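You operate a simulated robot arm through the tools that you are given. There is no shell and no other tool.

You run a simulated two-armed robot. Do the job below in one go: nothing can be reset, and whatever is moved stays where it is left.

TASK
Fold the carton flat and tape it down.
Fine: fold the door-end flap over, then the stair-end flap on top; lay the tape strip on it and press the tape down along its whole length.

It is judged by the outcome, as a careful person would: the job done as asked, and still so three seconds after it is handed in. It fails if anything else is knocked over, pushed out of place, dropped, spilled or broken. Flat cloth is picked up by pressing the open fingertips on it (5 to 10 N) and closing them slowly along it; thin cloth reads only 2 to 8 mm in the jaws.

THE ROBOT
Two 7-joint arms with two-finger grippers on one trunk that stands fixed in place. Base frame: the origin is at the foot of the trunk, x ahead of it, y to its left, z up. Units: m, rad, N and s.
The left shoulder is at [0.075, 0.175, 1.091], the right one opposite. With the tool pointing down near the work surface each hand reaches from about 0.28 to 0.88 m from the base axis, measured 20 degrees to its own side. Payload 2.94 kg a hand.
The TCP of each hand is the grasp point between the finger pads, 0.03 m short of the fingertips. In the tool frame z runs along the fingers and y along their closing line. The gripper opens to 0.138 m. The gripper's body begins 0.109 m behind the TCP.
Orientation is that of the tool frame in the base frame, as [roll, pitch, yaw] about the fixed x, y, z axes, in that order (R = Rz(yaw) Ry(pitch) Rx(roll)). With the fingers straight down and closing along the base's y, the tool's x points along the base's -x, its y along +y and its z along -z.

THE INTERFACE
- The arms move only by the tool servo_tool. It takes "left_commands", "right_commands" or both (then of equal length, played together; a hand with none holds still); each is a list of rows, each a list of 7 numbers: the shift along the tool's x, y, z in m, then the turn, a rotation vector about the tool's x, y, z in rad, then the finger opening in m, from 0 to 0.138. In form: [[dx, dy, dz, wx, wy, wz, hand], ...]. A call has 1 to 20 rows; each row shifts and turns the commanded pose from where the row before left it, along the tool's axes as they then stand. A row lasts 0.2 s, in which the tool goes at most 0.05 m and 0.15 rad; a call with a longer step from one row to the next is refused whole, and so is a gripper value outside its range. Where a pose cannot be reached the arm comes as near as it can. A force on the tool above 70 N (or 10 N above the force at the start of the call, whichever is more), or a blocked arm, ends the call early, and 0.2 s more pass. Each finger halts on what it meets, pressing with about 27 N; the grip force reading is that of the motor and also rises with nothing between the fingers. The clock runs only during rows and for 0.2 s after the last one: add rows that do not move to give the fingers time. It gives the time, the measured TCP pose, the force on the tool (base axes), the opening and the grip force at its end, in the units of the frame above (readings bear some noise), with the torque about the TCP (base axes, N m) and any sound that the robot's microphone picked up, and new pictures: "pictures" is both (left out), scene, wrist or none (wrist: the cameras of the hands that moved).
- Cameras (640 x 400 px; columns grow to the right, rows downward): "scene" is now at [0.1811, -0.0375, 1.5824]; the picture's right is [-0.38, -0.93, -0.00], its down [-0.66, 0.27, -0.71] and it looks along [0.65, -0.27, -0.71] (base axes); focal length 316 px, centre (320, 200). "left" rides on the left gripper at [0.071, -0.019, -0.146] in its tool frame; the picture's right is [0.26, 0.97, 0.00], its down [-0.85, 0.23, -0.48] and it looks along [-0.46, 0.12, 0.88] (tool axes); focal length 280 px, centre (320, 200). "right" rides on the right gripper at [0.071, 0.019, -0.146] in its tool frame; the picture's right is [-0.26, 0.97, 0.00], its down [-0.85, -0.23, -0.48] and it looks along [-0.46, -0.12, 0.88] (tool axes); focal length 280 px, centre (320, 200). There is no depth. A picture from a camera that has moved, and an enlarged one, comes with that camera's place and axes in the base frame and with its lens. The place of the scene camera against the robot may be out by one fixed shift of up to 0.018 m in any direction.
- lift_body(by): slides the trunk up (or, below 0, down) by that many m; the arms and the scene camera ride with it, the base frame stays. It gives what a move gives, with no picture.
- aim_head(pan, tilt): turns the head with the scene camera to pan (to the left, within 2.094 rad either way) and tilt (down, from -0.506 to 1.204), counted from straight ahead of the robot. It gives what a move gives, and a new picture of the scene camera.
- enlarge(camera, box): a new picture of the part [left, top, right, bottom] of that camera's present view, enlarged. It takes no simulated time.
- finish_job(): hands the job in; it is judged then, once.

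Nothing tells you positions but the pictures and the camera data. Unless the task says otherwise, let go and move clear before handing in.

The tools are called after ">>>" as name(argument=value, ...) on one line, values as JSON. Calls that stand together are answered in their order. servo_tool: Moves the arms, as the interface text tells. Its arguments: {"type":"object","properties":{"left_commands":{"type":"array"},"right_commands":{"type":"array"},"pictures":{"type":"string","enum":["both","scene","wrist","none"]}},"required":[]} The other tools are called the same way: lift_body (by) slides the trunk up or down; aim_head (pan, tilt) turns the head that bears the scene camera; enlarge (camera, box) takes an enlarged picture of a part of a camera's view; finish_job () hands the job in.

At the start:

```text
time: 0.0
left_position: [0.6089, 0.0073, 1.2286]
left_tcp_rot: [-3.141, -0.001, 3.14]
left_ft_force: [-0.2, -0.5, 0.3]
left_ft_torque: [0.0, -0.02, -0.02]
left_width: 0.138
left_finger_force: 0.0
right_position: [0.3758, -0.3464, 1.1624]
right_tcp_rot: [-3.141, -0.001, 3.141]
right_ft_force: [0.2, -0.7, 0.3]
right_ft_torque: [0.0, -0.03, 0.0]
right_width: 0.138
right_finger_force: 0.0
trunk travel left (down, up): [-0.264, 0.47]
head pan, tilt: [-0.389, 0.785]
```

scene: 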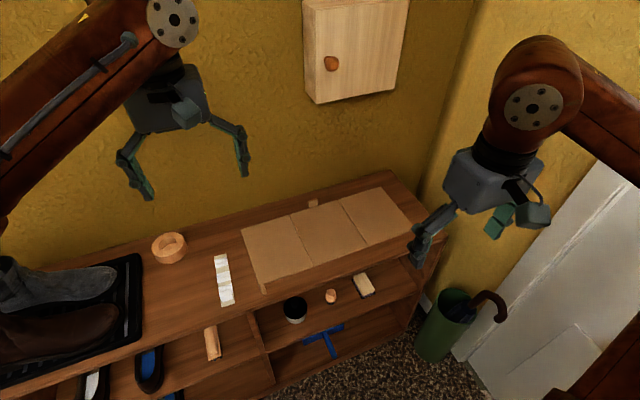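
right: 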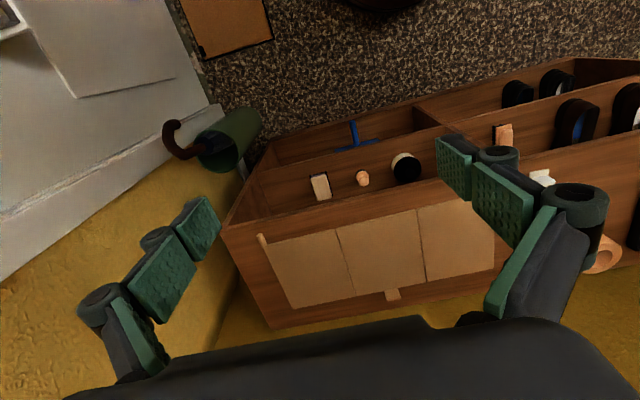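
left: 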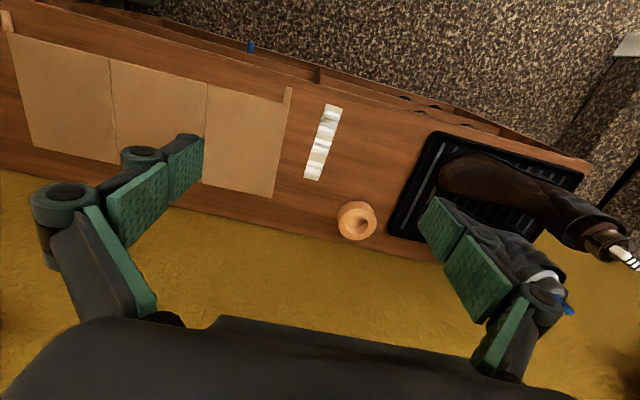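

I see a shoe bench against the yellow wall with a flat carton of three panels, a whitish tape strip to its left, a wooden tape ring, and boots on a tray. A white door lies to the right. I'll take closer looks before moving.

>>> enlarge(camera="scene", box=[140, 160, 460, 360])

>>> enlarge(camera="left", box=[0, 0, 420, 262])

>>> enlarge(camera="right", box=[200, 100, 640, 375])

```text
2.00 times, centred on (300, 260) of scene
camera zoom: at [0.1811, -0.0375, 1.5824], right [-0.38, -0.93, 0.0], down [-0.66, 0.27, -0.71], along [0.65, -0.27, -0.71], focal length 632 px, centre (360, 80)
```

zoom: 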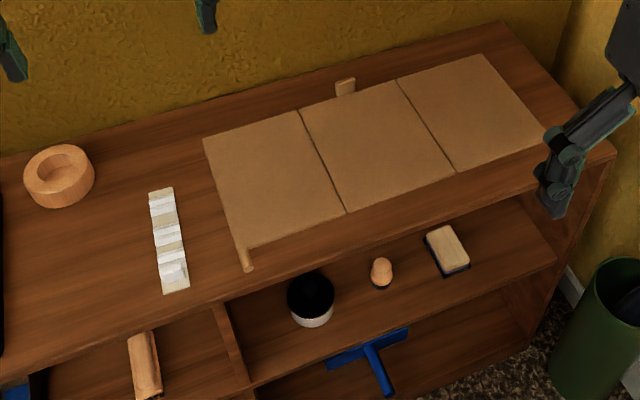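

```text
1.52 times, centred on (210, 131) of left
camera zoom: at [0.5389, -0.0116, 1.3728], right [-0.26, 0.97, 0.0], down [0.85, 0.23, 0.48], along [0.46, 0.12, -0.88], focal length 427 px, centre (488, 305)
```

zoom: 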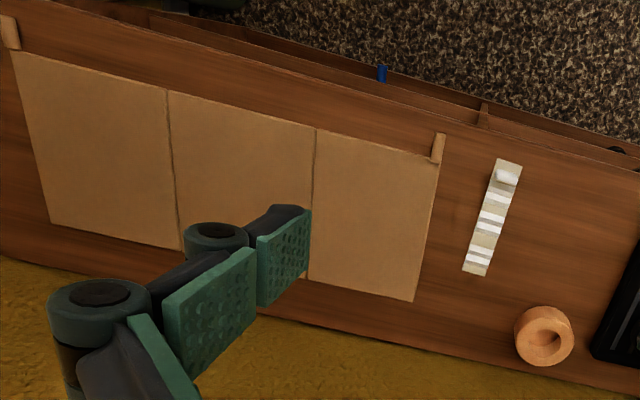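

```text
1.45 times, centred on (420, 238) of right
camera zoom: at [0.3041, -0.3275, 1.3101], right [0.26, 0.96, 0.0], down [0.85, -0.23, 0.48], along [0.46, -0.12, -0.88], focal length 408 px, centre (174, 146)
```

zoom: 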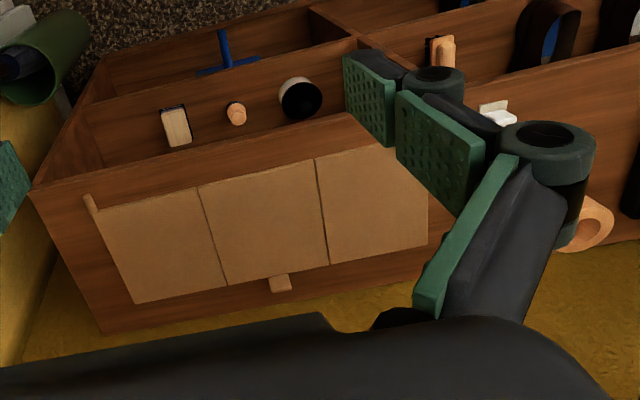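

The bench top looks to be at about z = 0.80, with the carton at x 0.65–0.865 and creases at y ≈ -0.38 and y ≈ -0.206. I'll zoom in on the small tabs at the carton's edges and on the tape strip.

>>> enlarge(camera="scene", box=[200, 230, 280, 310])

>>> enlarge(camera="scene", box=[230, 190, 330, 300])

>>> enlarge(camera="left", box=[260, 70, 380, 200])

>>> enlarge(camera="right", box=[240, 220, 420, 320])

```text
5.00 times, centred on (240, 270) of scene
camera zoom: at [0.1811, -0.0375, 1.5824], right [-0.38, -0.93, 0.0], down [-0.66, 0.27, -0.71], along [0.65, -0.27, -0.71], focal length 1580 px, centre (720, -150)
```

zoom: 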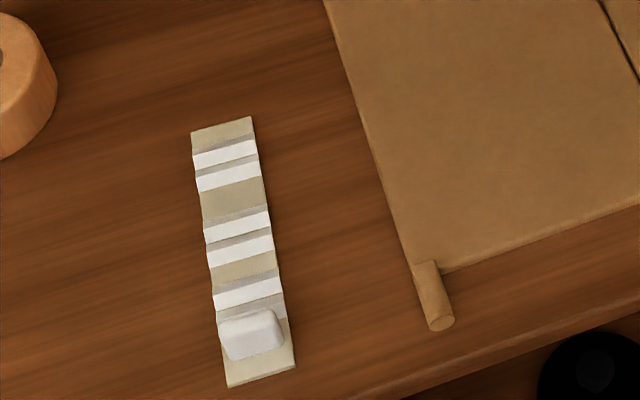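

```text
3.64 times, centred on (280, 245) of scene
camera zoom: at [0.1811, -0.0375, 1.5824], right [-0.38, -0.93, 0.0], down [-0.66, 0.27, -0.71], along [0.65, -0.27, -0.71], focal length 1149 px, centre (466, 36)
```

zoom: 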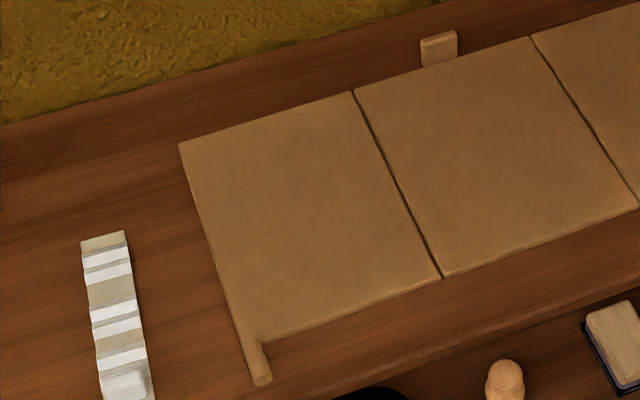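

```text
3.08 times, centred on (320, 135) of left
camera zoom: at [0.5389, -0.0116, 1.3728], right [-0.26, 0.97, 0.0], down [0.85, 0.23, 0.48], along [0.46, 0.12, -0.88], focal length 863 px, centre (320, 400)
```

zoom: 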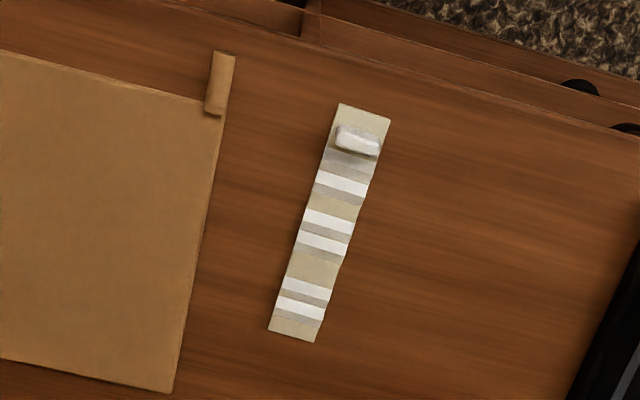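

```text
3.56 times, centred on (330, 270) of right
camera zoom: at [0.3041, -0.3275, 1.3101], right [0.26, 0.96, 0.0], down [0.85, -0.23, 0.48], along [0.46, -0.12, -0.88], focal length 997 px, centre (284, -49)
```

zoom: 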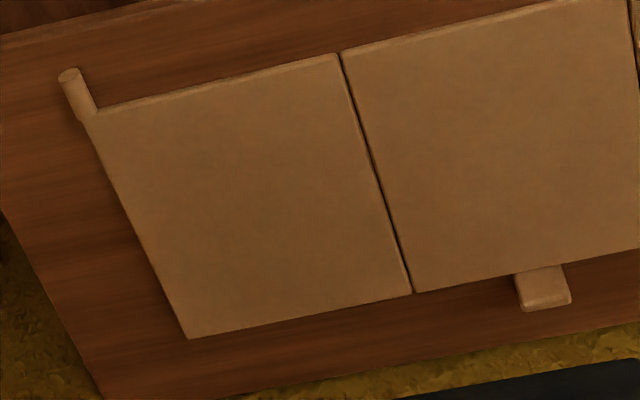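

The small pegs at the outer front corners are cylindrical handles on the flaps. The door-end one is at about (0.635, -0.546, 0.806) and the stair-end one at about (0.635, -0.053, 0.806). The tape has a white grip tab at its near end. I'll bring the right hand above the door-end handle first.

>>> servo_tool(right_commands=[[-0.0287, -0.0222, 0.018, 0, 0, 0, 0.06], [-0.0287, -0.0222, 0.018, 0, 0, 0, 0.06], [-0.0287, -0.0222, 0.018, 0, 0, 0, 0.06], [-0.0287, -0.0222, 0.018, 0, 0, 0, 0.06], [-0.0287, -0.0222, 0.018, 0, 0, 0, 0.06], [-0.0287, -0.0222, 0.018, 0, 0, 0, 0.06], [-0.0287, -0.0222, 0.018, 0, 0, 0, 0.06], [-0.0287, -0.0222, 0.018, 0, 0, 0, 0.06], [-0.0277, -0.0222, 0.018, 0, 0, 0, 0.06], [0, 0, 0, 0, 0, 0, 0.06]])

```text
time: 2.2
left_position: [0.6101, 0.0061, 1.2266]
left_tcp_rot: [-3.14, 0.0, 3.141]
left_ft_force: [1.0, 0.1, -0.6]
left_ft_torque: [-0.01, 0.02, 0.02]
left_width: 0.138
left_finger_force: 0.1
right_position: [0.588, -0.4996, 1.0166]
right_tcp_rot: [-3.141, 0.001, 3.136]
right_ft_force: [-0.5, -0.3, -0.1]
right_ft_torque: [-0.01, 0.03, 0.01]
right_width: 0.0601
right_finger_force: 0.1
right hand out of reach, approached as far as the arm can: row 8, 9
trunk travel left (down, up): [-0.264, 0.47]
head pan, tilt: [-0.389, 0.785]
camera scene: at [0.1815, -0.0376, 1.5824], right [-0.38, -0.93, 0.0], down [-0.66, 0.27, -0.71], along [0.65, -0.27, -0.71], focal length 316 px, centre (320, 200)
camera right: at [0.5183, -0.48, 1.1639], right [0.27, 0.96, 0.0], down [0.85, -0.24, 0.48], along [0.46, -0.13, -0.88], focal length 280 px, centre (320, 200)
```

scene: 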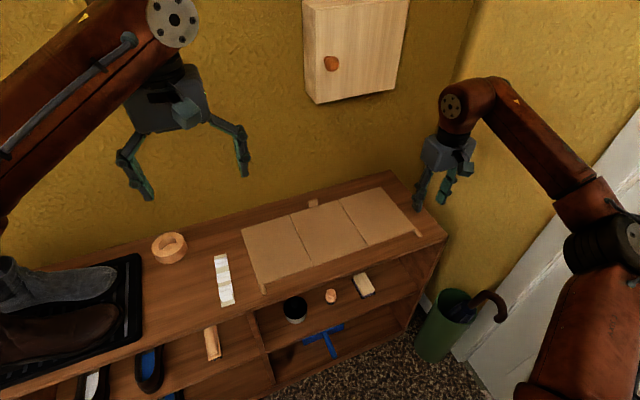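
right: 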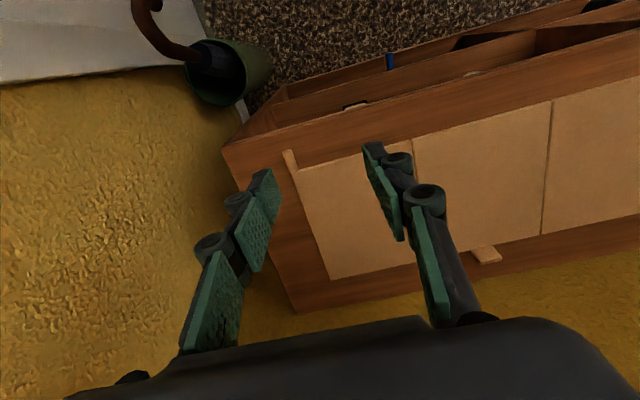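

The target at this height is just out of reach, and the arm stopped at (0.588, -0.500, 1.017). The handle is clearly visible at the carton's front corner. Going lower should bring it into reach, so I'll descend a little and check.

>>> servo_tool(right_commands=[[0, 0, 0.02, 0, 0, 0, 0.06], [0, 0, 0.02, 0, 0, 0, 0.06], [0, 0, 0.02, 0, 0, 0, 0.06], [0, 0, 0.02, 0, 0, 0, 0.06], [0, 0, 0, 0, 0, 0, 0.06]], pictures="wrist")

```text
time: 3.4
left_position: [0.6092, 0.0077, 1.2284]
left_tcp_rot: [3.141, 0.0, 3.141]
left_ft_force: [0.4, 0.4, -1.0]
left_ft_torque: [0.01, -0.01, -0.03]
left_width: 0.1382
left_finger_force: 0.0
right_position: [0.5899, -0.4982, 0.9378]
right_tcp_rot: [3.14, 0.001, 3.14]
right_ft_force: [-0.8, -0.4, 0.0]
right_ft_torque: [-0.02, -0.01, 0.01]
right_width: 0.06
right_finger_force: 0.2
trunk travel left (down, up): [-0.264, 0.47]
head pan, tilt: [-0.389, 0.785]
camera right: at [0.5188, -0.4791, 1.0835], right [0.26, 0.96, 0.0], down [0.85, -0.23, 0.48], along [0.46, -0.12, -0.88], focal length 280 px, centre (320, 200)
```

right: 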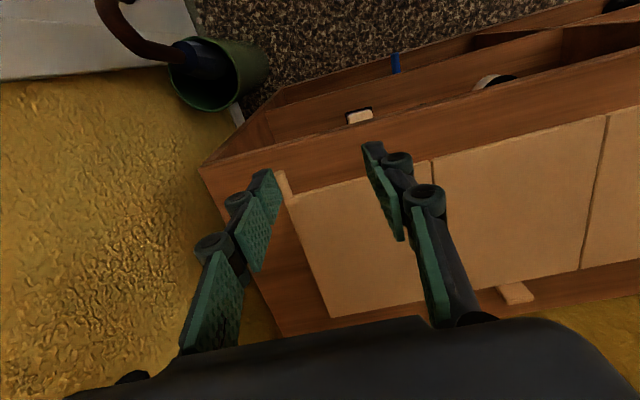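

The command restarts from the measured pose. The handle still works out at about x 0.62–0.65, y ≈ -0.546, so I'll move over it and check the alignment.

>>> servo_tool(right_commands=[[-0.015, -0.016, 0.01, 0, 0, 0, 0.05], [-0.015, -0.016, 0.01, 0, 0, 0, 0.05], [-0.013, -0.015, 0.01, 0, 0, 0, 0.05], [0, 0, 0.01, 0, 0, 0, 0.05], [0, 0, 0, 0, 0, 0, 0.05]], pictures="both")

>>> enlarge(camera="right", box=[220, 130, 420, 260])

>>> enlarge(camera="scene", box=[380, 120, 480, 260])

```text
time: 4.6
left_position: [0.6101, 0.0067, 1.2272]
left_tcp_rot: [-3.14, -0.001, 3.141]
left_ft_force: [0.4, -0.3, 0.5]
left_ft_torque: [0.01, -0.02, -0.02]
left_width: 0.138
left_finger_force: 0.1
right_position: [0.5953, -0.5028, 0.9251]
right_tcp_rot: [3.141, 0.001, 3.141]
right_ft_force: [0.2, -0.3, 0.7]
right_ft_torque: [-0.02, -0.02, 0.01]
right_width: 0.0499
right_finger_force: 0.0
right hand out of reach, approached as far as the arm can: row 1, 2, 3
trunk travel left (down, up): [-0.264, 0.47]
head pan, tilt: [-0.389, 0.785]
camera scene: at [0.181, -0.0376, 1.5824], right [-0.38, -0.93, 0.0], down [-0.66, 0.27, -0.71], along [0.65, -0.27, -0.71], focal length 316 px, centre (320, 200)
camera right: at [0.5246, -0.4846, 1.0708], right [0.26, 0.96, 0.0], down [0.85, -0.23, 0.48], along [0.46, -0.12, -0.88], focal length 280 px, centre (320, 200)
```

scene: 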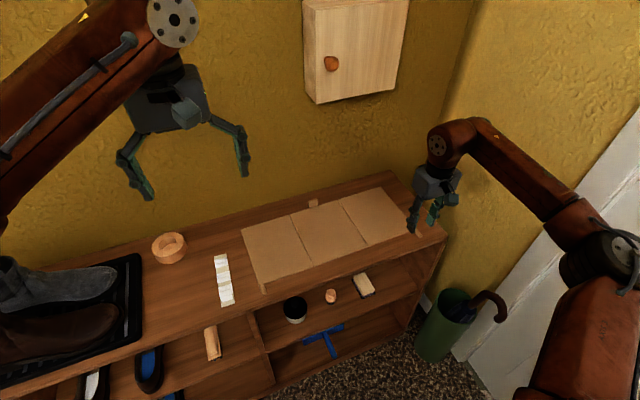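
right: 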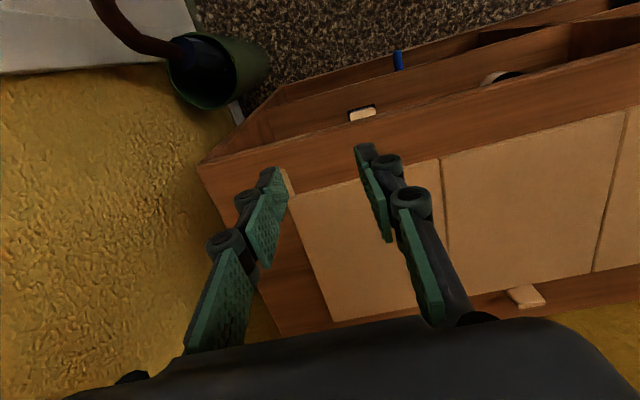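

```text
3.08 times, centred on (320, 195) of right
camera zoom: at [0.5246, -0.4846, 1.0708], right [0.26, 0.96, 0.0], down [0.85, -0.23, 0.48], along [0.46, -0.12, -0.88], focal length 863 px, centre (320, 215)
```

zoom: 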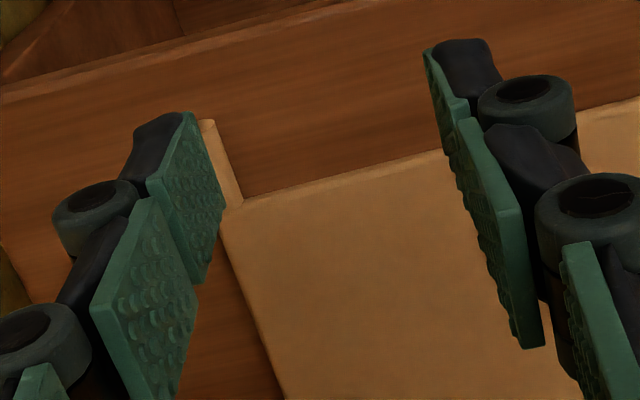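

```text
2.86 times, centred on (430, 190) of scene
camera zoom: at [0.181, -0.0376, 1.5824], right [-0.38, -0.93, 0.0], down [-0.66, 0.27, -0.71], along [0.65, -0.27, -0.71], focal length 903 px, centre (6, 229)
```

zoom: 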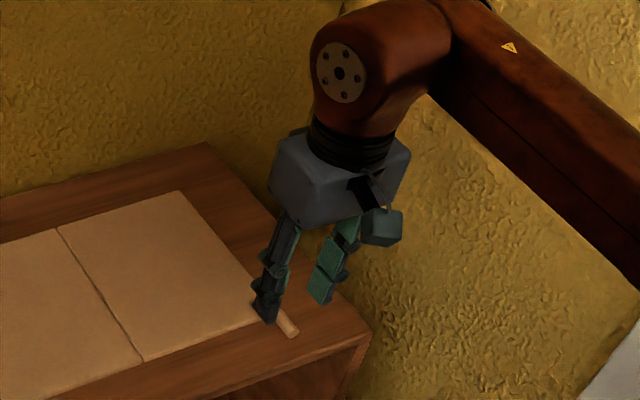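

The straight-down pose stops short at about (0.595, -0.503). Tilting the fingers forward keeps the closing line along y, so they still straddle the handle, and it draws the wrist back into reach. I'll tilt by about 0.5 rad and go on toward the handle.

>>> servo_tool(right_commands=[[0, 0, 0, 0, -0.13, 0, 0.05], [0, 0, 0, 0, -0.13, 0, 0.05], [0, 0, 0, 0, -0.13, 0, 0.05], [0, 0, 0, 0, -0.13, 0, 0.05], [0, 0, 0, 0, 0, 0, 0.05]], pictures="none")

```text
time: 5.8
left_position: [0.61, 0.0075, 1.2278]
left_tcp_rot: [3.141, 0.002, 3.141]
left_ft_force: [-0.2, 0.5, -0.2]
left_ft_torque: [-0.01, 0.0, 0.01]
left_width: 0.1383
left_finger_force: 0.1
right_position: [0.5955, -0.503, 0.9231]
right_tcp_rot: [3.14, 0.518, 3.139]
right_ft_force: [-0.2, -0.6, 0.3]
right_ft_torque: [0.03, 0.01, 0.05]
right_width: 0.0502
right_finger_force: 0.0
trunk travel left (down, up): [-0.264, 0.47]
head pan, tilt: [-0.389, 0.785]
```

Tilted to 0.518 rad with no trouble. Next I'll move over the handle and check from the cameras.

>>> servo_tool(right_commands=[[0.0006, -0.0143, 0.0161, 0, 0, 0, 0.05], [0.0006, -0.0143, 0.0161, 0, 0, 0, 0.05], [0.0006, -0.0143, 0.0161, 0, 0, 0, 0.05], [0, 0, 0, 0, 0, 0, 0.05]], pictures="both")

>>> enlarge(camera="right", box=[220, 130, 420, 260])

>>> enlarge(camera="scene", box=[380, 160, 480, 260])

```text
time: 6.8
left_position: [0.6091, 0.0075, 1.2283]
left_tcp_rot: [3.141, 0.002, 3.142]
left_ft_force: [0.0, 0.5, 0.4]
left_ft_torque: [-0.06, -0.03, 0.03]
left_width: 0.1379
left_finger_force: 0.1
right_position: [0.6165, -0.5466, 0.8808]
right_tcp_rot: [-3.139, 0.52, 3.137]
right_ft_force: [-0.1, 0.7, -1.4]
right_ft_torque: [-0.04, 0.0, -0.01]
right_width: 0.0499
right_finger_force: 0.0
trunk travel left (down, up): [-0.264, 0.47]
head pan, tilt: [-0.389, 0.785]
camera scene: at [0.1805, -0.0369, 1.5825], right [-0.38, -0.93, 0.0], down [-0.65, 0.27, -0.71], along [0.65, -0.27, -0.71], focal length 316 px, centre (320, 200)
camera right: at [0.4822, -0.5276, 0.973], right [0.23, 0.96, 0.13], down [0.5, -0.23, 0.84], along [0.84, -0.13, -0.53], focal length 280 px, centre (320, 200)
```

scene: 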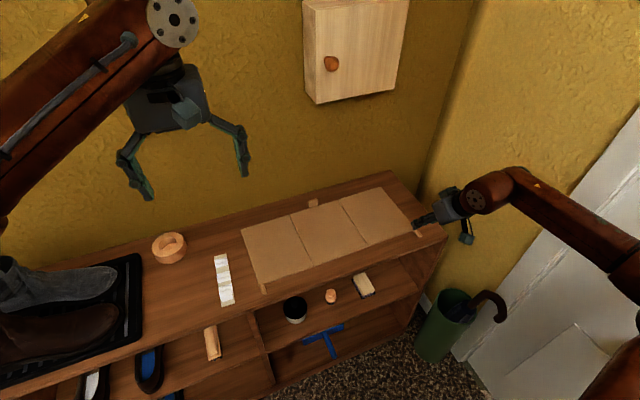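
right: 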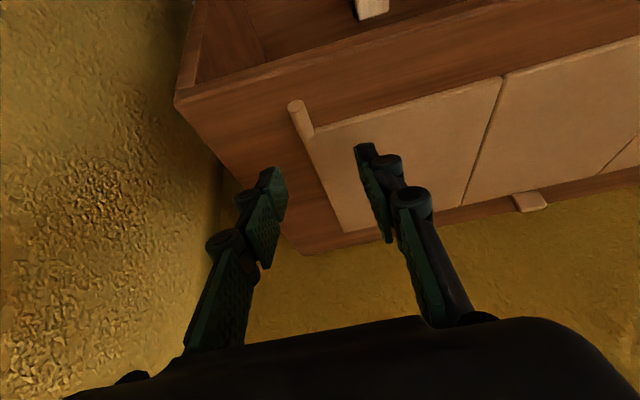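

```text
3.08 times, centred on (320, 195) of right
camera zoom: at [0.4822, -0.5276, 0.973], right [0.23, 0.96, 0.13], down [0.5, -0.23, 0.84], along [0.84, -0.13, -0.53], focal length 863 px, centre (320, 215)
```

zoom: 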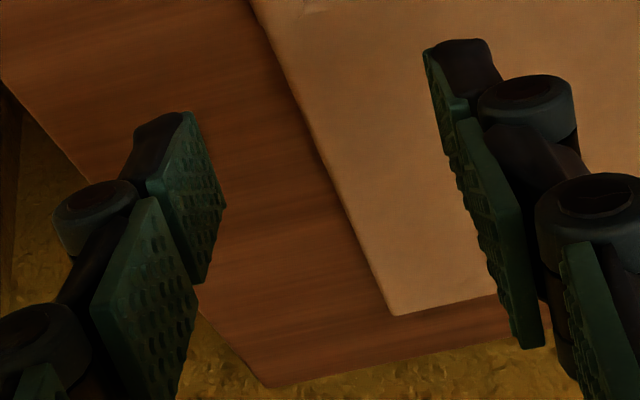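

```text
4.00 times, centred on (430, 210) of scene
camera zoom: at [0.1805, -0.0369, 1.5825], right [-0.38, -0.93, 0.0], down [-0.65, 0.27, -0.71], along [0.65, -0.27, -0.71], focal length 1264 px, centre (-120, 160)
```

zoom: 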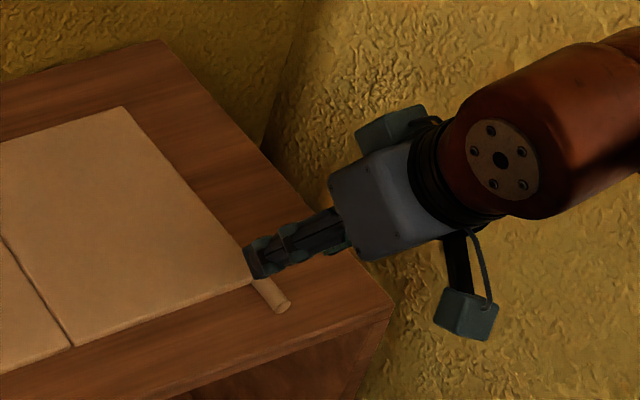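

The tilted pose reaches the handle, which looks to be at y ≈ -0.550 from here. I'll go down partway, narrow the fingers and check centring before closing.

>>> servo_tool(right_commands=[[0.0082, -0.0018, 0.016, 0, 0, 0, 0.045], [0.0082, -0.0017, 0.016, 0, 0, 0, 0.04], [0, 0, 0, 0, 0, 0, 0.04]], pictures="wrist")

>>> enlarge(camera="right", box=[240, 80, 400, 200])

>>> enlarge(camera="scene", box=[400, 190, 460, 250])

```text
time: 7.6
left_position: [0.6087, 0.0067, 1.2276]
left_tcp_rot: [-3.141, 0.0, 3.14]
left_ft_force: [-0.4, -0.1, -0.6]
left_ft_torque: [0.04, 0.03, 0.03]
left_width: 0.1382
left_finger_force: 0.1
right_position: [0.6185, -0.5506, 0.8449]
right_tcp_rot: [-3.141, 0.52, 3.137]
right_ft_force: [1.0, 0.0, -0.2]
right_ft_torque: [-0.01, -0.08, 0.0]
right_width: 0.04
right_finger_force: 0.0
trunk travel left (down, up): [-0.264, 0.47]
head pan, tilt: [-0.389, 0.785]
camera right: at [0.4841, -0.5306, 0.9368], right [0.23, 0.96, 0.13], down [0.5, -0.23, 0.84], along [0.84, -0.13, -0.53], focal length 280 px, centre (320, 200)
```

right: 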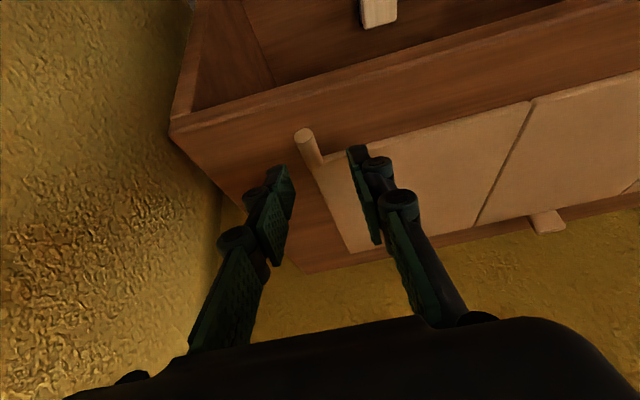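

```text
3.33 times, centred on (320, 140) of right
camera zoom: at [0.4841, -0.5306, 0.9368], right [0.23, 0.96, 0.13], down [0.5, -0.23, 0.84], along [0.84, -0.13, -0.53], focal length 935 px, centre (320, 400)
```

zoom: 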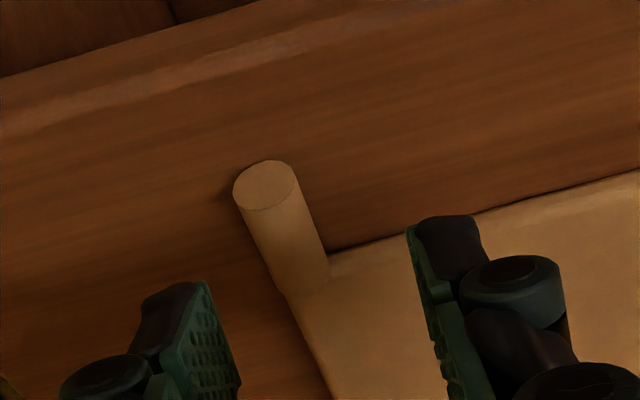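

```text
6.67 times, centred on (430, 220) of scene
camera zoom: at [0.1811, -0.0379, 1.5824], right [-0.38, -0.93, 0.0], down [-0.66, 0.27, -0.71], along [0.65, -0.27, -0.71], focal length 2107 px, centre (-413, 67)
```

zoom: 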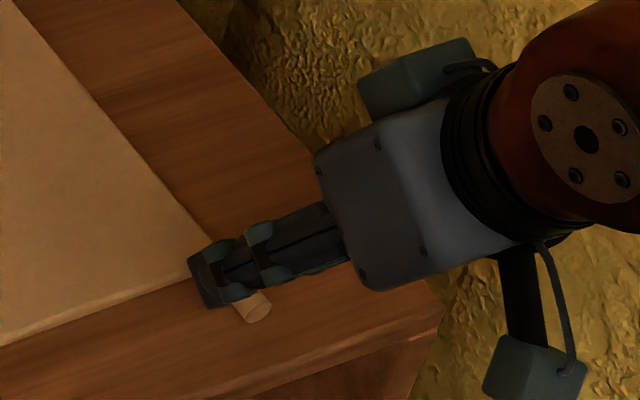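

Refining the camera geometry, the carton surface is nearer z ≈ 0.787 and the handle is at y ≈ -0.555, x 0.624–0.657. I'll shift onto that line and lower more.

>>> servo_tool(right_commands=[[0, -0.004, 0.008, 0, 0, 0, 0.04], [0, 0, 0.007, 0, 0, 0, 0.04], [0, 0, 0, 0, 0, 0, 0.04]], pictures="wrist")

>>> enlarge(camera="right", box=[240, 100, 400, 220])

>>> enlarge(camera="scene", box=[400, 190, 460, 250])

```text
time: 8.4
left_position: [0.6088, 0.0069, 1.2272]
left_tcp_rot: [-3.141, 0.0, -3.141]
left_ft_force: [-0.6, 0.1, 0.0]
left_ft_torque: [0.0, -0.02, 0.0]
left_width: 0.1378
left_finger_force: 0.1
right_position: [0.6257, -0.5522, 0.8317]
right_tcp_rot: [-3.137, 0.522, 3.135]
right_ft_force: [0.2, -0.4, 0.3]
right_ft_torque: [0.01, 0.01, -0.05]
right_width: 0.04
right_finger_force: 0.1
trunk travel left (down, up): [-0.264, 0.47]
head pan, tilt: [-0.389, 0.785]
camera right: at [0.4918, -0.5317, 0.9227], right [0.24, 0.96, 0.13], down [0.5, -0.23, 0.84], along [0.83, -0.13, -0.53], focal length 280 px, centre (320, 200)
```

right: 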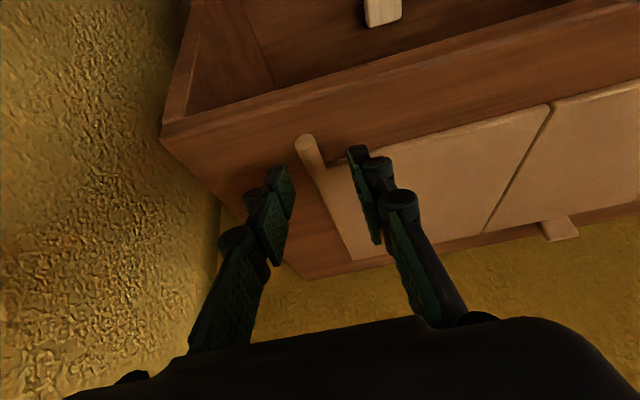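

```text
3.33 times, centred on (320, 160) of right
camera zoom: at [0.4918, -0.5317, 0.9227], right [0.24, 0.96, 0.13], down [0.5, -0.23, 0.84], along [0.83, -0.13, -0.53], focal length 935 px, centre (320, 333)
```

zoom: 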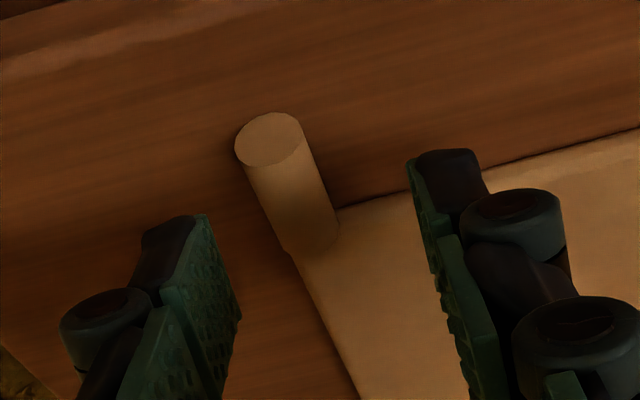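

```text
6.67 times, centred on (430, 220) of scene
camera zoom: at [0.1812, -0.0382, 1.5824], right [-0.38, -0.93, 0.0], down [-0.66, 0.27, -0.71], along [0.65, -0.27, -0.71], focal length 2107 px, centre (-413, 67)
```

zoom: 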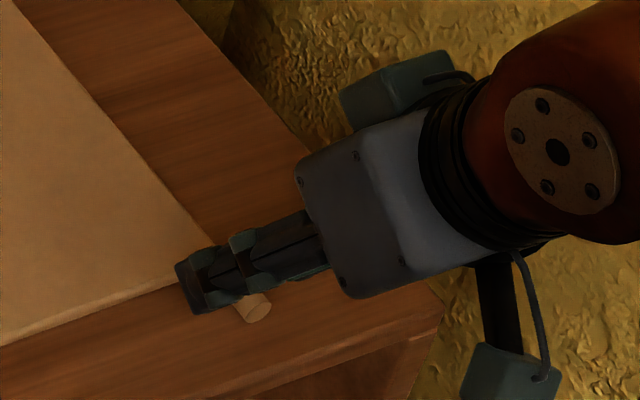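

The handle is between the fingers, and they are still a bit above it. I'll go down another 10 mm while watching the force.

>>> servo_tool(right_commands=[[0.0017, -0.001, 0.005, 0, 0, 0, 0.04], [0.0016, -0.001, 0.005, 0, 0, 0, 0.04], [0, 0, 0, 0, 0, 0, 0.04]], pictures="wrist")

>>> enlarge(camera="right", box=[240, 100, 400, 220])

```text
time: 9.2
left_position: [0.6085, 0.0076, 1.2273]
left_tcp_rot: [3.141, 0.0, -3.142]
left_ft_force: [-0.6, 0.1, 0.2]
left_ft_torque: [0.0, 0.04, 0.0]
left_width: 0.1381
left_finger_force: 0.1
right_position: [0.6256, -0.5517, 0.8262]
right_tcp_rot: [-3.136, 0.523, 3.134]
right_ft_force: [0.9, 0.3, 0.3]
right_ft_torque: [-0.02, 0.02, 0.02]
right_width: 0.0399
right_finger_force: 0.0
right hand out of reach, approached as far as the arm can: row 1
trunk travel left (down, up): [-0.264, 0.47]
head pan, tilt: [-0.389, 0.785]
camera right: at [0.4925, -0.5316, 0.9183], right [0.24, 0.96, 0.13], down [0.5, -0.23, 0.84], along [0.84, -0.13, -0.53], focal length 280 px, centre (320, 200)
```

right: 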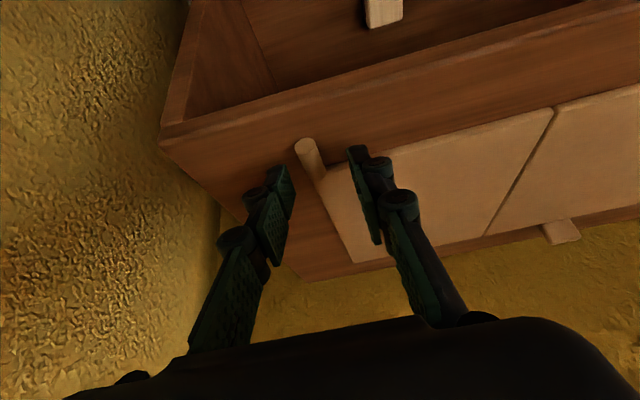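

```text
3.33 times, centred on (320, 160) of right
camera zoom: at [0.4925, -0.5316, 0.9183], right [0.24, 0.96, 0.13], down [0.5, -0.23, 0.84], along [0.84, -0.13, -0.53], focal length 935 px, centre (320, 333)
```

zoom: 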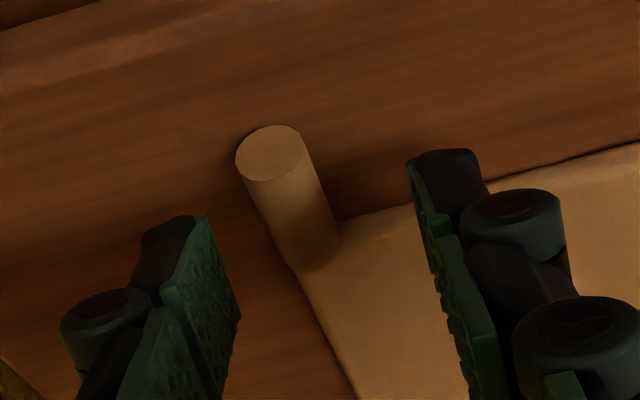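

The hand is again at an apparent reach limit in y (-0.552), even though the elbow looks well bent. I'll lift a little and test whether turning the tool yaw toward the arm's own direction frees more reach.

>>> servo_tool(right_commands=[[-0.0248, 0, -0.0434, 0, 0, 0, 0.04], [0, 0, 0, 0.0497, 0, 0.0868, 0.04], [0, 0, 0, 0.0497, 0, 0.0868, 0.04], [0, 0, 0, 0.0497, 0, 0.0868, 0.04], [0, -0.02, 0, 0, 0, 0, 0.04], [0, -0.02, 0, 0, 0, 0, 0.04], [0, 0, 0, 0, 0, 0, 0.04]], pictures="scene")

```text
time: 10.8
left_position: [0.6094, 0.0072, 1.2272]
left_tcp_rot: [3.141, 0.0, -3.14]
left_ft_force: [-1.1, 0.6, -0.2]
left_ft_torque: [0.0, -0.01, -0.01]
left_width: 0.1379
left_finger_force: 0.0
right_position: [0.6144, -0.5901, 0.8273]
right_tcp_rot: [3.141, 0.52, 2.842]
right_ft_force: [0.3, 0.3, 0.0]
right_ft_torque: [0.0, -0.01, 0.01]
right_width: 0.0401
right_finger_force: 0.0
right hand out of reach, approached as far as the arm can: row 1
trunk travel left (down, up): [-0.264, 0.47]
head pan, tilt: [-0.389, 0.785]
camera scene: at [0.1814, -0.0378, 1.5823], right [-0.38, -0.93, 0.0], down [-0.66, 0.27, -0.71], along [0.65, -0.27, -0.71], focal length 316 px, centre (320, 200)
```

scene: 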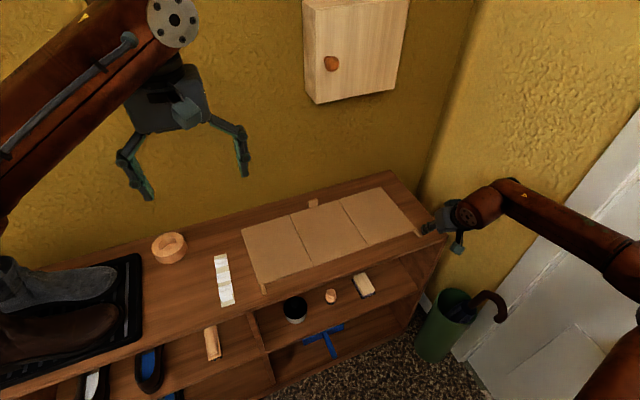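

Turning the yaw by -0.3 freed the reach, so the limit is a wrist joint rather than distance. The raise in the first row didn't happen, though, so I'll check that the fingers didn't disturb the flap when they swept sideways.

>>> enlarge(camera="scene", box=[400, 190, 460, 250])

>>> enlarge(camera="right", box=[160, 60, 640, 360])

>>> enlarge(camera="scene", box=[220, 170, 440, 300])

```text
6.67 times, centred on (430, 220) of scene
camera zoom: at [0.1814, -0.0378, 1.5823], right [-0.38, -0.93, 0.0], down [-0.66, 0.27, -0.71], along [0.65, -0.27, -0.71], focal length 2107 px, centre (-413, 67)
```

zoom: 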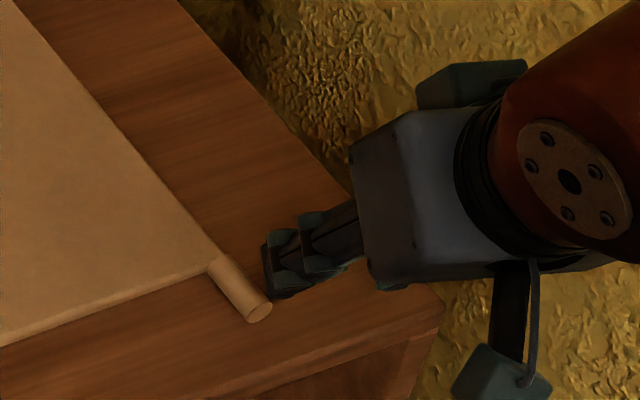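

```text
1.33 times, centred on (400, 210) of right
camera zoom: at [0.4922, -0.5323, 0.9194], right [0.5, 0.85, 0.13], down [0.41, -0.37, 0.83], along [0.76, -0.37, -0.54], focal length 374 px, centre (213, 187)
```

zoom: 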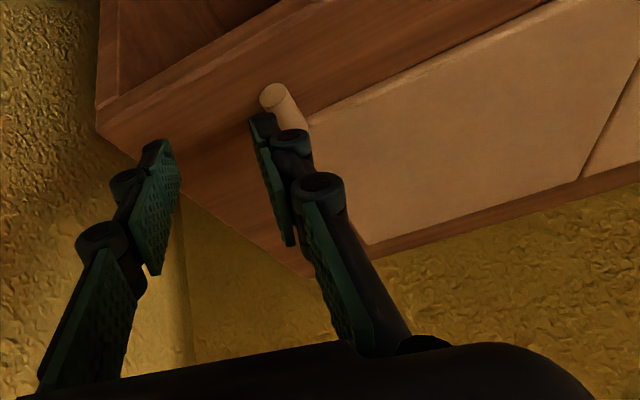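

```text
2.91 times, centred on (330, 235) of scene
camera zoom: at [0.1814, -0.0378, 1.5823], right [-0.38, -0.93, 0.0], down [-0.66, 0.27, -0.71], along [0.65, -0.27, -0.71], focal length 919 px, centre (291, 98)
```

zoom: 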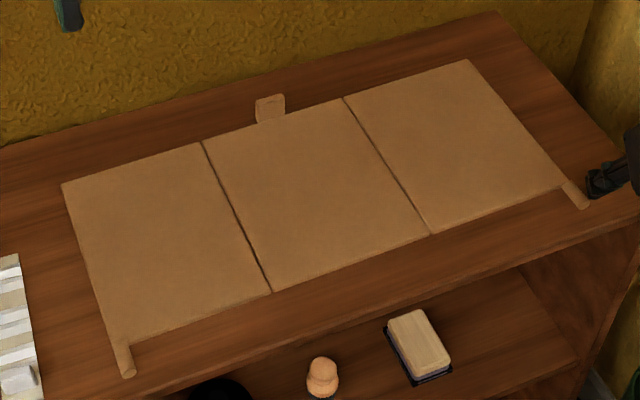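

The flap and handle haven't moved, so the fingers passed above the handle. That puts its centre at about z ≈ 0.786, y ≈ -0.556, x 0.632–0.665. I'll raise the trunk, which lifts the hands too, to see whether a higher shoulder eases the wrist limit.

>>> lift_body(by=0.12)

```text
time: 12.3
left_position: [0.6097, 0.0071, 1.3483]
left_tcp_rot: [3.141, 0.0, 3.141]
left_ft_force: [0.3, 0.0, -0.2]
left_ft_torque: [0.01, 0.04, -0.04]
left_width: 0.138
left_finger_force: 0.1
right_position: [0.6147, -0.5897, 0.9447]
right_tcp_rot: [3.141, 0.519, 2.841]
right_ft_force: [1.9, -0.9, -0.2]
right_ft_torque: [0.0, 0.01, -0.01]
right_width: 0.0398
right_finger_force: 0.1
trunk travel left (down, up): [-0.384, 0.35]
head pan, tilt: [-0.389, 0.785]
```

Now I'll lower to about z = 0.86 beside the handle and turn the yaw back to straight, to see whether that is reachable.

>>> servo_tool(right_commands=[[0.0134, 0.0121, 0.025, 0, 0, 0, 0.04], [0.0134, 0.0121, 0.025, 0, 0, 0, 0.04], [0.0134, 0.0121, 0.025, 0, 0, 0, 0.04], [0, 0, 0, -0.0497, 0, -0.0868, 0.04], [0, 0, 0, -0.0497, 0, -0.0868, 0.04], [0, 0, 0, -0.0497, 0, -0.0868, 0.04], [0, 0, 0, 0, 0, 0, 0.04]], pictures="wrist")

```text
time: 13.9
left_position: [0.6094, 0.0068, 1.3468]
left_tcp_rot: [3.14, 0.001, -3.141]
left_ft_force: [-0.9, 0.4, -0.8]
left_ft_torque: [0.03, 0.02, 0.01]
left_width: 0.138
left_finger_force: 0.1
right_position: [0.6272, -0.5549, 0.8614]
right_tcp_rot: [-3.141, 0.519, 3.09]
right_ft_force: [-0.3, -0.2, -0.4]
right_ft_torque: [0.05, -0.01, -0.02]
right_width: 0.0399
right_finger_force: 0.1
right hand out of reach, approached as far as the arm can: row 6
trunk travel left (down, up): [-0.384, 0.35]
head pan, tilt: [-0.389, 0.785]
camera right: at [0.4939, -0.53, 0.9537], right [0.28, 0.95, 0.13], down [0.49, -0.26, 0.83], along [0.83, -0.17, -0.53], focal length 280 px, centre (320, 200)
```

right: 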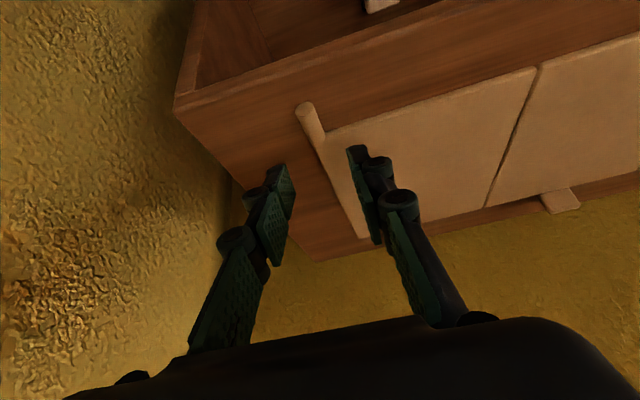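

The yaw reached 3.09, only 0.05 rad short. More forward tilt helped before, so I'll tilt to about 0.8 rad here and try to finish straightening the yaw.

>>> servo_tool(right_commands=[[0, 0, 0, 0, -0.14, 0, 0.04], [0, 0, 0, 0, -0.14, 0, 0.04], [0, 0, 0, -0.0359, 0, -0.0348, 0.04], [0, 0, 0, 0, 0, 0, 0.04]], pictures="none")

```text
time: 14.9
left_position: [0.6092, 0.0069, 1.3473]
left_tcp_rot: [3.142, 0.0, -3.14]
left_ft_force: [0.1, 0.4, -0.5]
left_ft_torque: [0.02, -0.02, -0.03]
left_width: 0.1377
left_finger_force: 0.0
right_position: [0.6257, -0.5565, 0.8625]
right_tcp_rot: [-3.141, 0.802, 3.141]
right_ft_force: [-0.7, -0.4, 0.5]
right_ft_torque: [-0.02, 0.0, -0.02]
right_width: 0.0398
right_finger_force: 0.2
trunk travel left (down, up): [-0.384, 0.35]
head pan, tilt: [-0.389, 0.785]
```

Yaw is now exactly straight at 0.80 rad tilt. I'll test whether the upward part of the folding arc is reachable from here by going up only.

>>> servo_tool(right_commands=[[-0.0287, 0, -0.0278, 0, 0, 0, 0.04], [-0.0287, 0.01, -0.0278, 0, 0, 0, 0.04], [0, 0, 0, 0, 0, 0, 0.04]], pictures="none")

```text
time: 15.7
left_position: [0.6095, 0.0066, 1.3473]
left_tcp_rot: [3.141, 0.001, -3.14]
left_ft_force: [0.6, -0.2, 0.6]
left_ft_torque: [0.06, 0.01, 0.0]
left_width: 0.1378
left_finger_force: 0.1
right_position: [0.6269, -0.5438, 0.9396]
right_tcp_rot: [3.139, 0.798, 3.137]
right_ft_force: [-0.9, 0.2, 0.5]
right_ft_torque: [0.03, -0.01, 0.04]
right_width: 0.0399
right_finger_force: 0.0
trunk travel left (down, up): [-0.384, 0.35]
head pan, tilt: [-0.389, 0.785]
```

The upward path is free. I'll go back down over the handle to z ≈ 0.83 and look before the last few millimetres.

>>> servo_tool(right_commands=[[0.0257, -0.004, 0.0259, 0, 0, 0, 0.04], [0.0257, -0.004, 0.0259, 0, 0, 0, 0.04], [0.0257, -0.0042, 0.0259, 0, 0, 0, 0.04], [0, 0, 0, 0, 0, 0, 0.04]], pictures="wrist")

>>> enlarge(camera="right", box=[240, 100, 400, 220])

>>> enlarge(camera="scene", box=[370, 200, 470, 300])

```text
time: 16.7
left_position: [0.6087, 0.007, 1.3476]
left_tcp_rot: [3.14, 0.001, 3.141]
left_ft_force: [0.2, 0.5, -0.2]
left_ft_torque: [-0.01, 0.04, 0.03]
left_width: 0.1379
left_finger_force: 0.1
right_position: [0.6293, -0.5551, 0.8304]
right_tcp_rot: [3.141, 0.799, 3.14]
right_ft_force: [-0.6, 0.2, 0.6]
right_ft_torque: [-0.02, 0.01, -0.01]
right_width: 0.0398
right_finger_force: 0.1
trunk travel left (down, up): [-0.384, 0.35]
head pan, tilt: [-0.389, 0.785]
camera right: at [0.4759, -0.5359, 0.8822], right [0.18, 0.96, 0.19], down [0.25, -0.23, 0.94], along [0.95, -0.13, -0.28], focal length 280 px, centre (320, 200)
```

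right: 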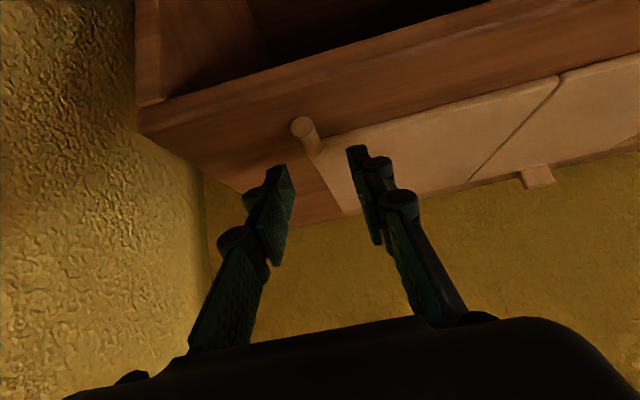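

```text
3.33 times, centred on (320, 160) of right
camera zoom: at [0.4759, -0.5359, 0.8822], right [0.18, 0.96, 0.19], down [0.25, -0.23, 0.94], along [0.95, -0.13, -0.28], focal length 935 px, centre (320, 333)
```

zoom: 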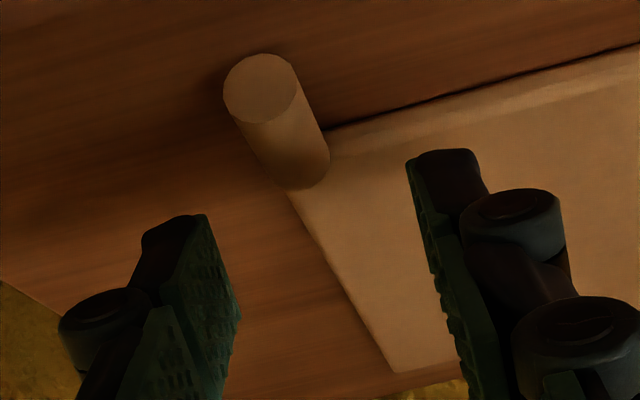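

```text
4.00 times, centred on (420, 250) of scene
camera zoom: at [0.112, -0.0376, 1.7046], right [-0.38, -0.93, 0.0], down [-0.65, 0.27, -0.71], along [0.65, -0.27, -0.71], focal length 1264 px, centre (-80, 0)
```

zoom: 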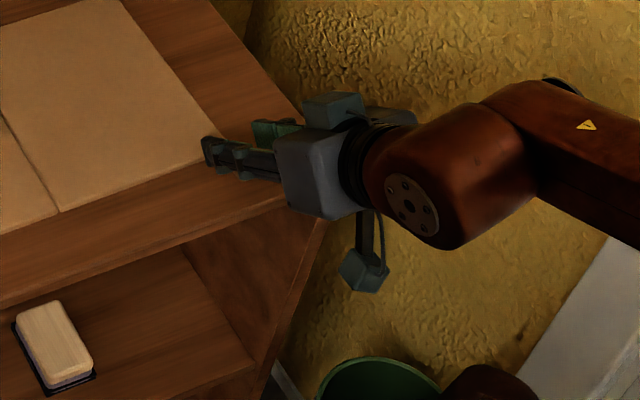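

The handle's centre is at about (0.648, -0.557, 0.786), and it sits between the fingertips. Now the last careful descent, before closing.

>>> servo_tool(right_commands=[[0.0041, -0.0015, 0.0039, 0, 0, 0, 0.04], [0.0041, 0, 0.0039, 0, 0, 0, 0.04], [0.0041, 0, 0.0039, 0, 0, 0, 0.03], [0, 0, 0, 0, 0, 0, 0.026]], pictures="wrist")

>>> enlarge(camera="right", box=[240, 100, 400, 220])

>>> enlarge(camera="scene", box=[400, 210, 460, 270])

```text
time: 17.7
left_position: [0.6095, 0.0062, 1.3487]
left_tcp_rot: [-3.142, 0.001, -3.14]
left_ft_force: [-0.6, -0.4, 0.4]
left_ft_torque: [0.01, -0.02, 0.0]
left_width: 0.1379
left_finger_force: 0.0
right_position: [0.6289, -0.5569, 0.8151]
right_tcp_rot: [-3.141, 0.799, 3.139]
right_ft_force: [-0.5, -0.3, -0.2]
right_ft_torque: [-0.02, 0.05, 0.05]
right_width: 0.0256
right_finger_force: 0.1
trunk travel left (down, up): [-0.384, 0.35]
head pan, tilt: [-0.389, 0.785]
camera right: at [0.4755, -0.5384, 0.8664], right [0.18, 0.96, 0.19], down [0.25, -0.23, 0.94], along [0.95, -0.13, -0.28], focal length 280 px, centre (320, 200)
```

right: 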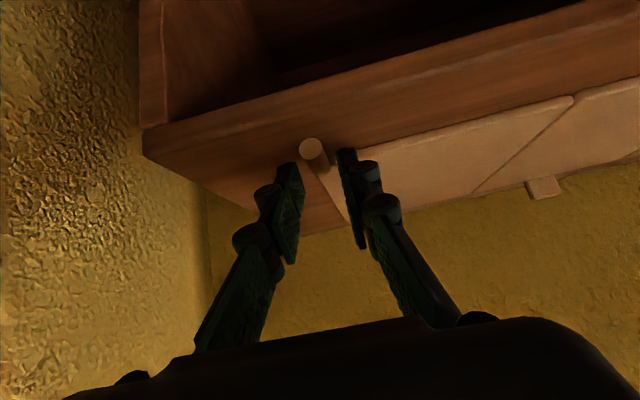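

```text
3.33 times, centred on (320, 160) of right
camera zoom: at [0.4755, -0.5384, 0.8664], right [0.18, 0.96, 0.19], down [0.25, -0.23, 0.94], along [0.95, -0.13, -0.28], focal length 935 px, centre (320, 333)
```

zoom: 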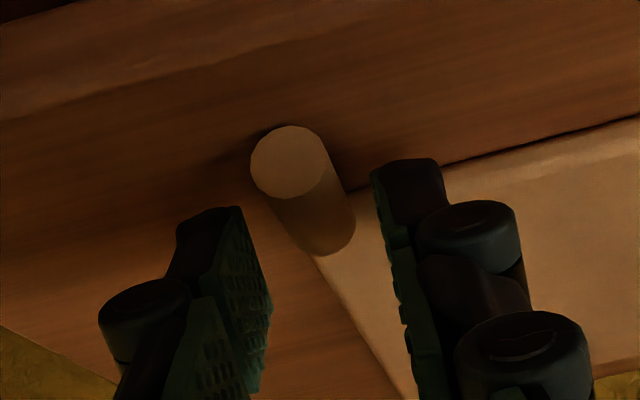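

```text
6.67 times, centred on (430, 240) of scene
camera zoom: at [0.1124, -0.0378, 1.7046], right [-0.38, -0.93, 0.0], down [-0.66, 0.27, -0.71], along [0.65, -0.27, -0.71], focal length 2107 px, centre (-413, -67)
```

zoom: 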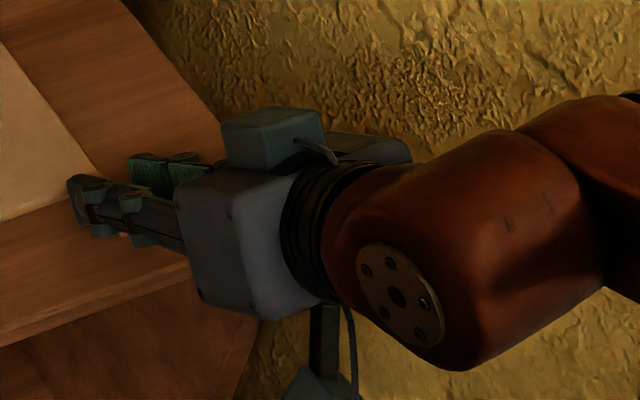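

Fingers are nearly level with the handle, and the tips are about 5 mm above the bench. I'll go down about 4 mm more, then close gently.

>>> servo_tool(right_commands=[[0.0018, -0.0005, 0.0017, 0, 0, 0, 0.026], [0.0014, -0.0005, 0.0014, 0, 0, 0, 0.026], [0, 0, 0, 0, 0, 0, 0.026]], pictures="wrist")

>>> enlarge(camera="right", box=[260, 110, 380, 210])

```text
time: 18.5
left_position: [0.6093, 0.0079, 1.3482]
left_tcp_rot: [3.141, -0.002, -3.141]
left_ft_force: [0.1, 0.3, 0.1]
left_ft_torque: [-0.02, 0.01, 0.03]
left_width: 0.1381
left_finger_force: 0.1
right_position: [0.6299, -0.5589, 0.8094]
right_tcp_rot: [-3.141, 0.8, 3.139]
right_ft_force: [0.0, -0.1, 0.6]
right_ft_torque: [0.01, -0.01, 0.0]
right_width: 0.0258
right_finger_force: 0.0
trunk travel left (down, up): [-0.384, 0.35]
head pan, tilt: [-0.389, 0.785]
camera right: at [0.4756, -0.5407, 0.8613], right [0.18, 0.96, 0.19], down [0.25, -0.23, 0.94], along [0.95, -0.13, -0.28], focal length 280 px, centre (320, 200)
```

right: 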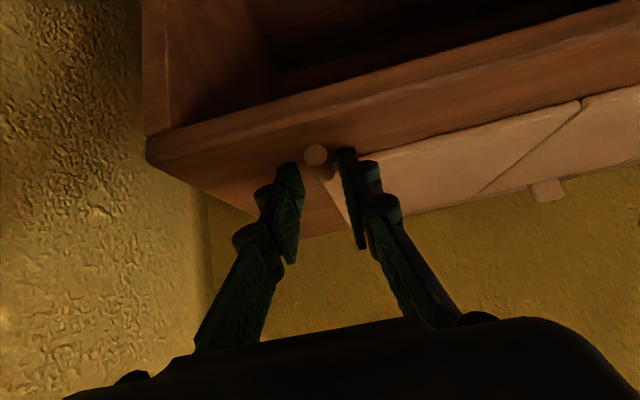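

```text
4.00 times, centred on (320, 160) of right
camera zoom: at [0.4756, -0.5407, 0.8613], right [0.18, 0.96, 0.19], down [0.25, -0.23, 0.94], along [0.95, -0.13, -0.28], focal length 1122 px, centre (320, 360)
```

zoom: 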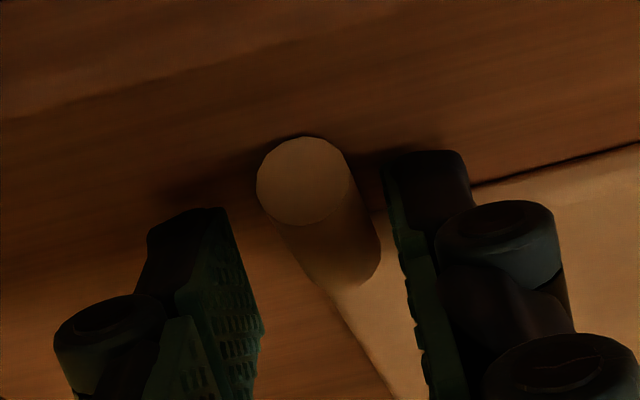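

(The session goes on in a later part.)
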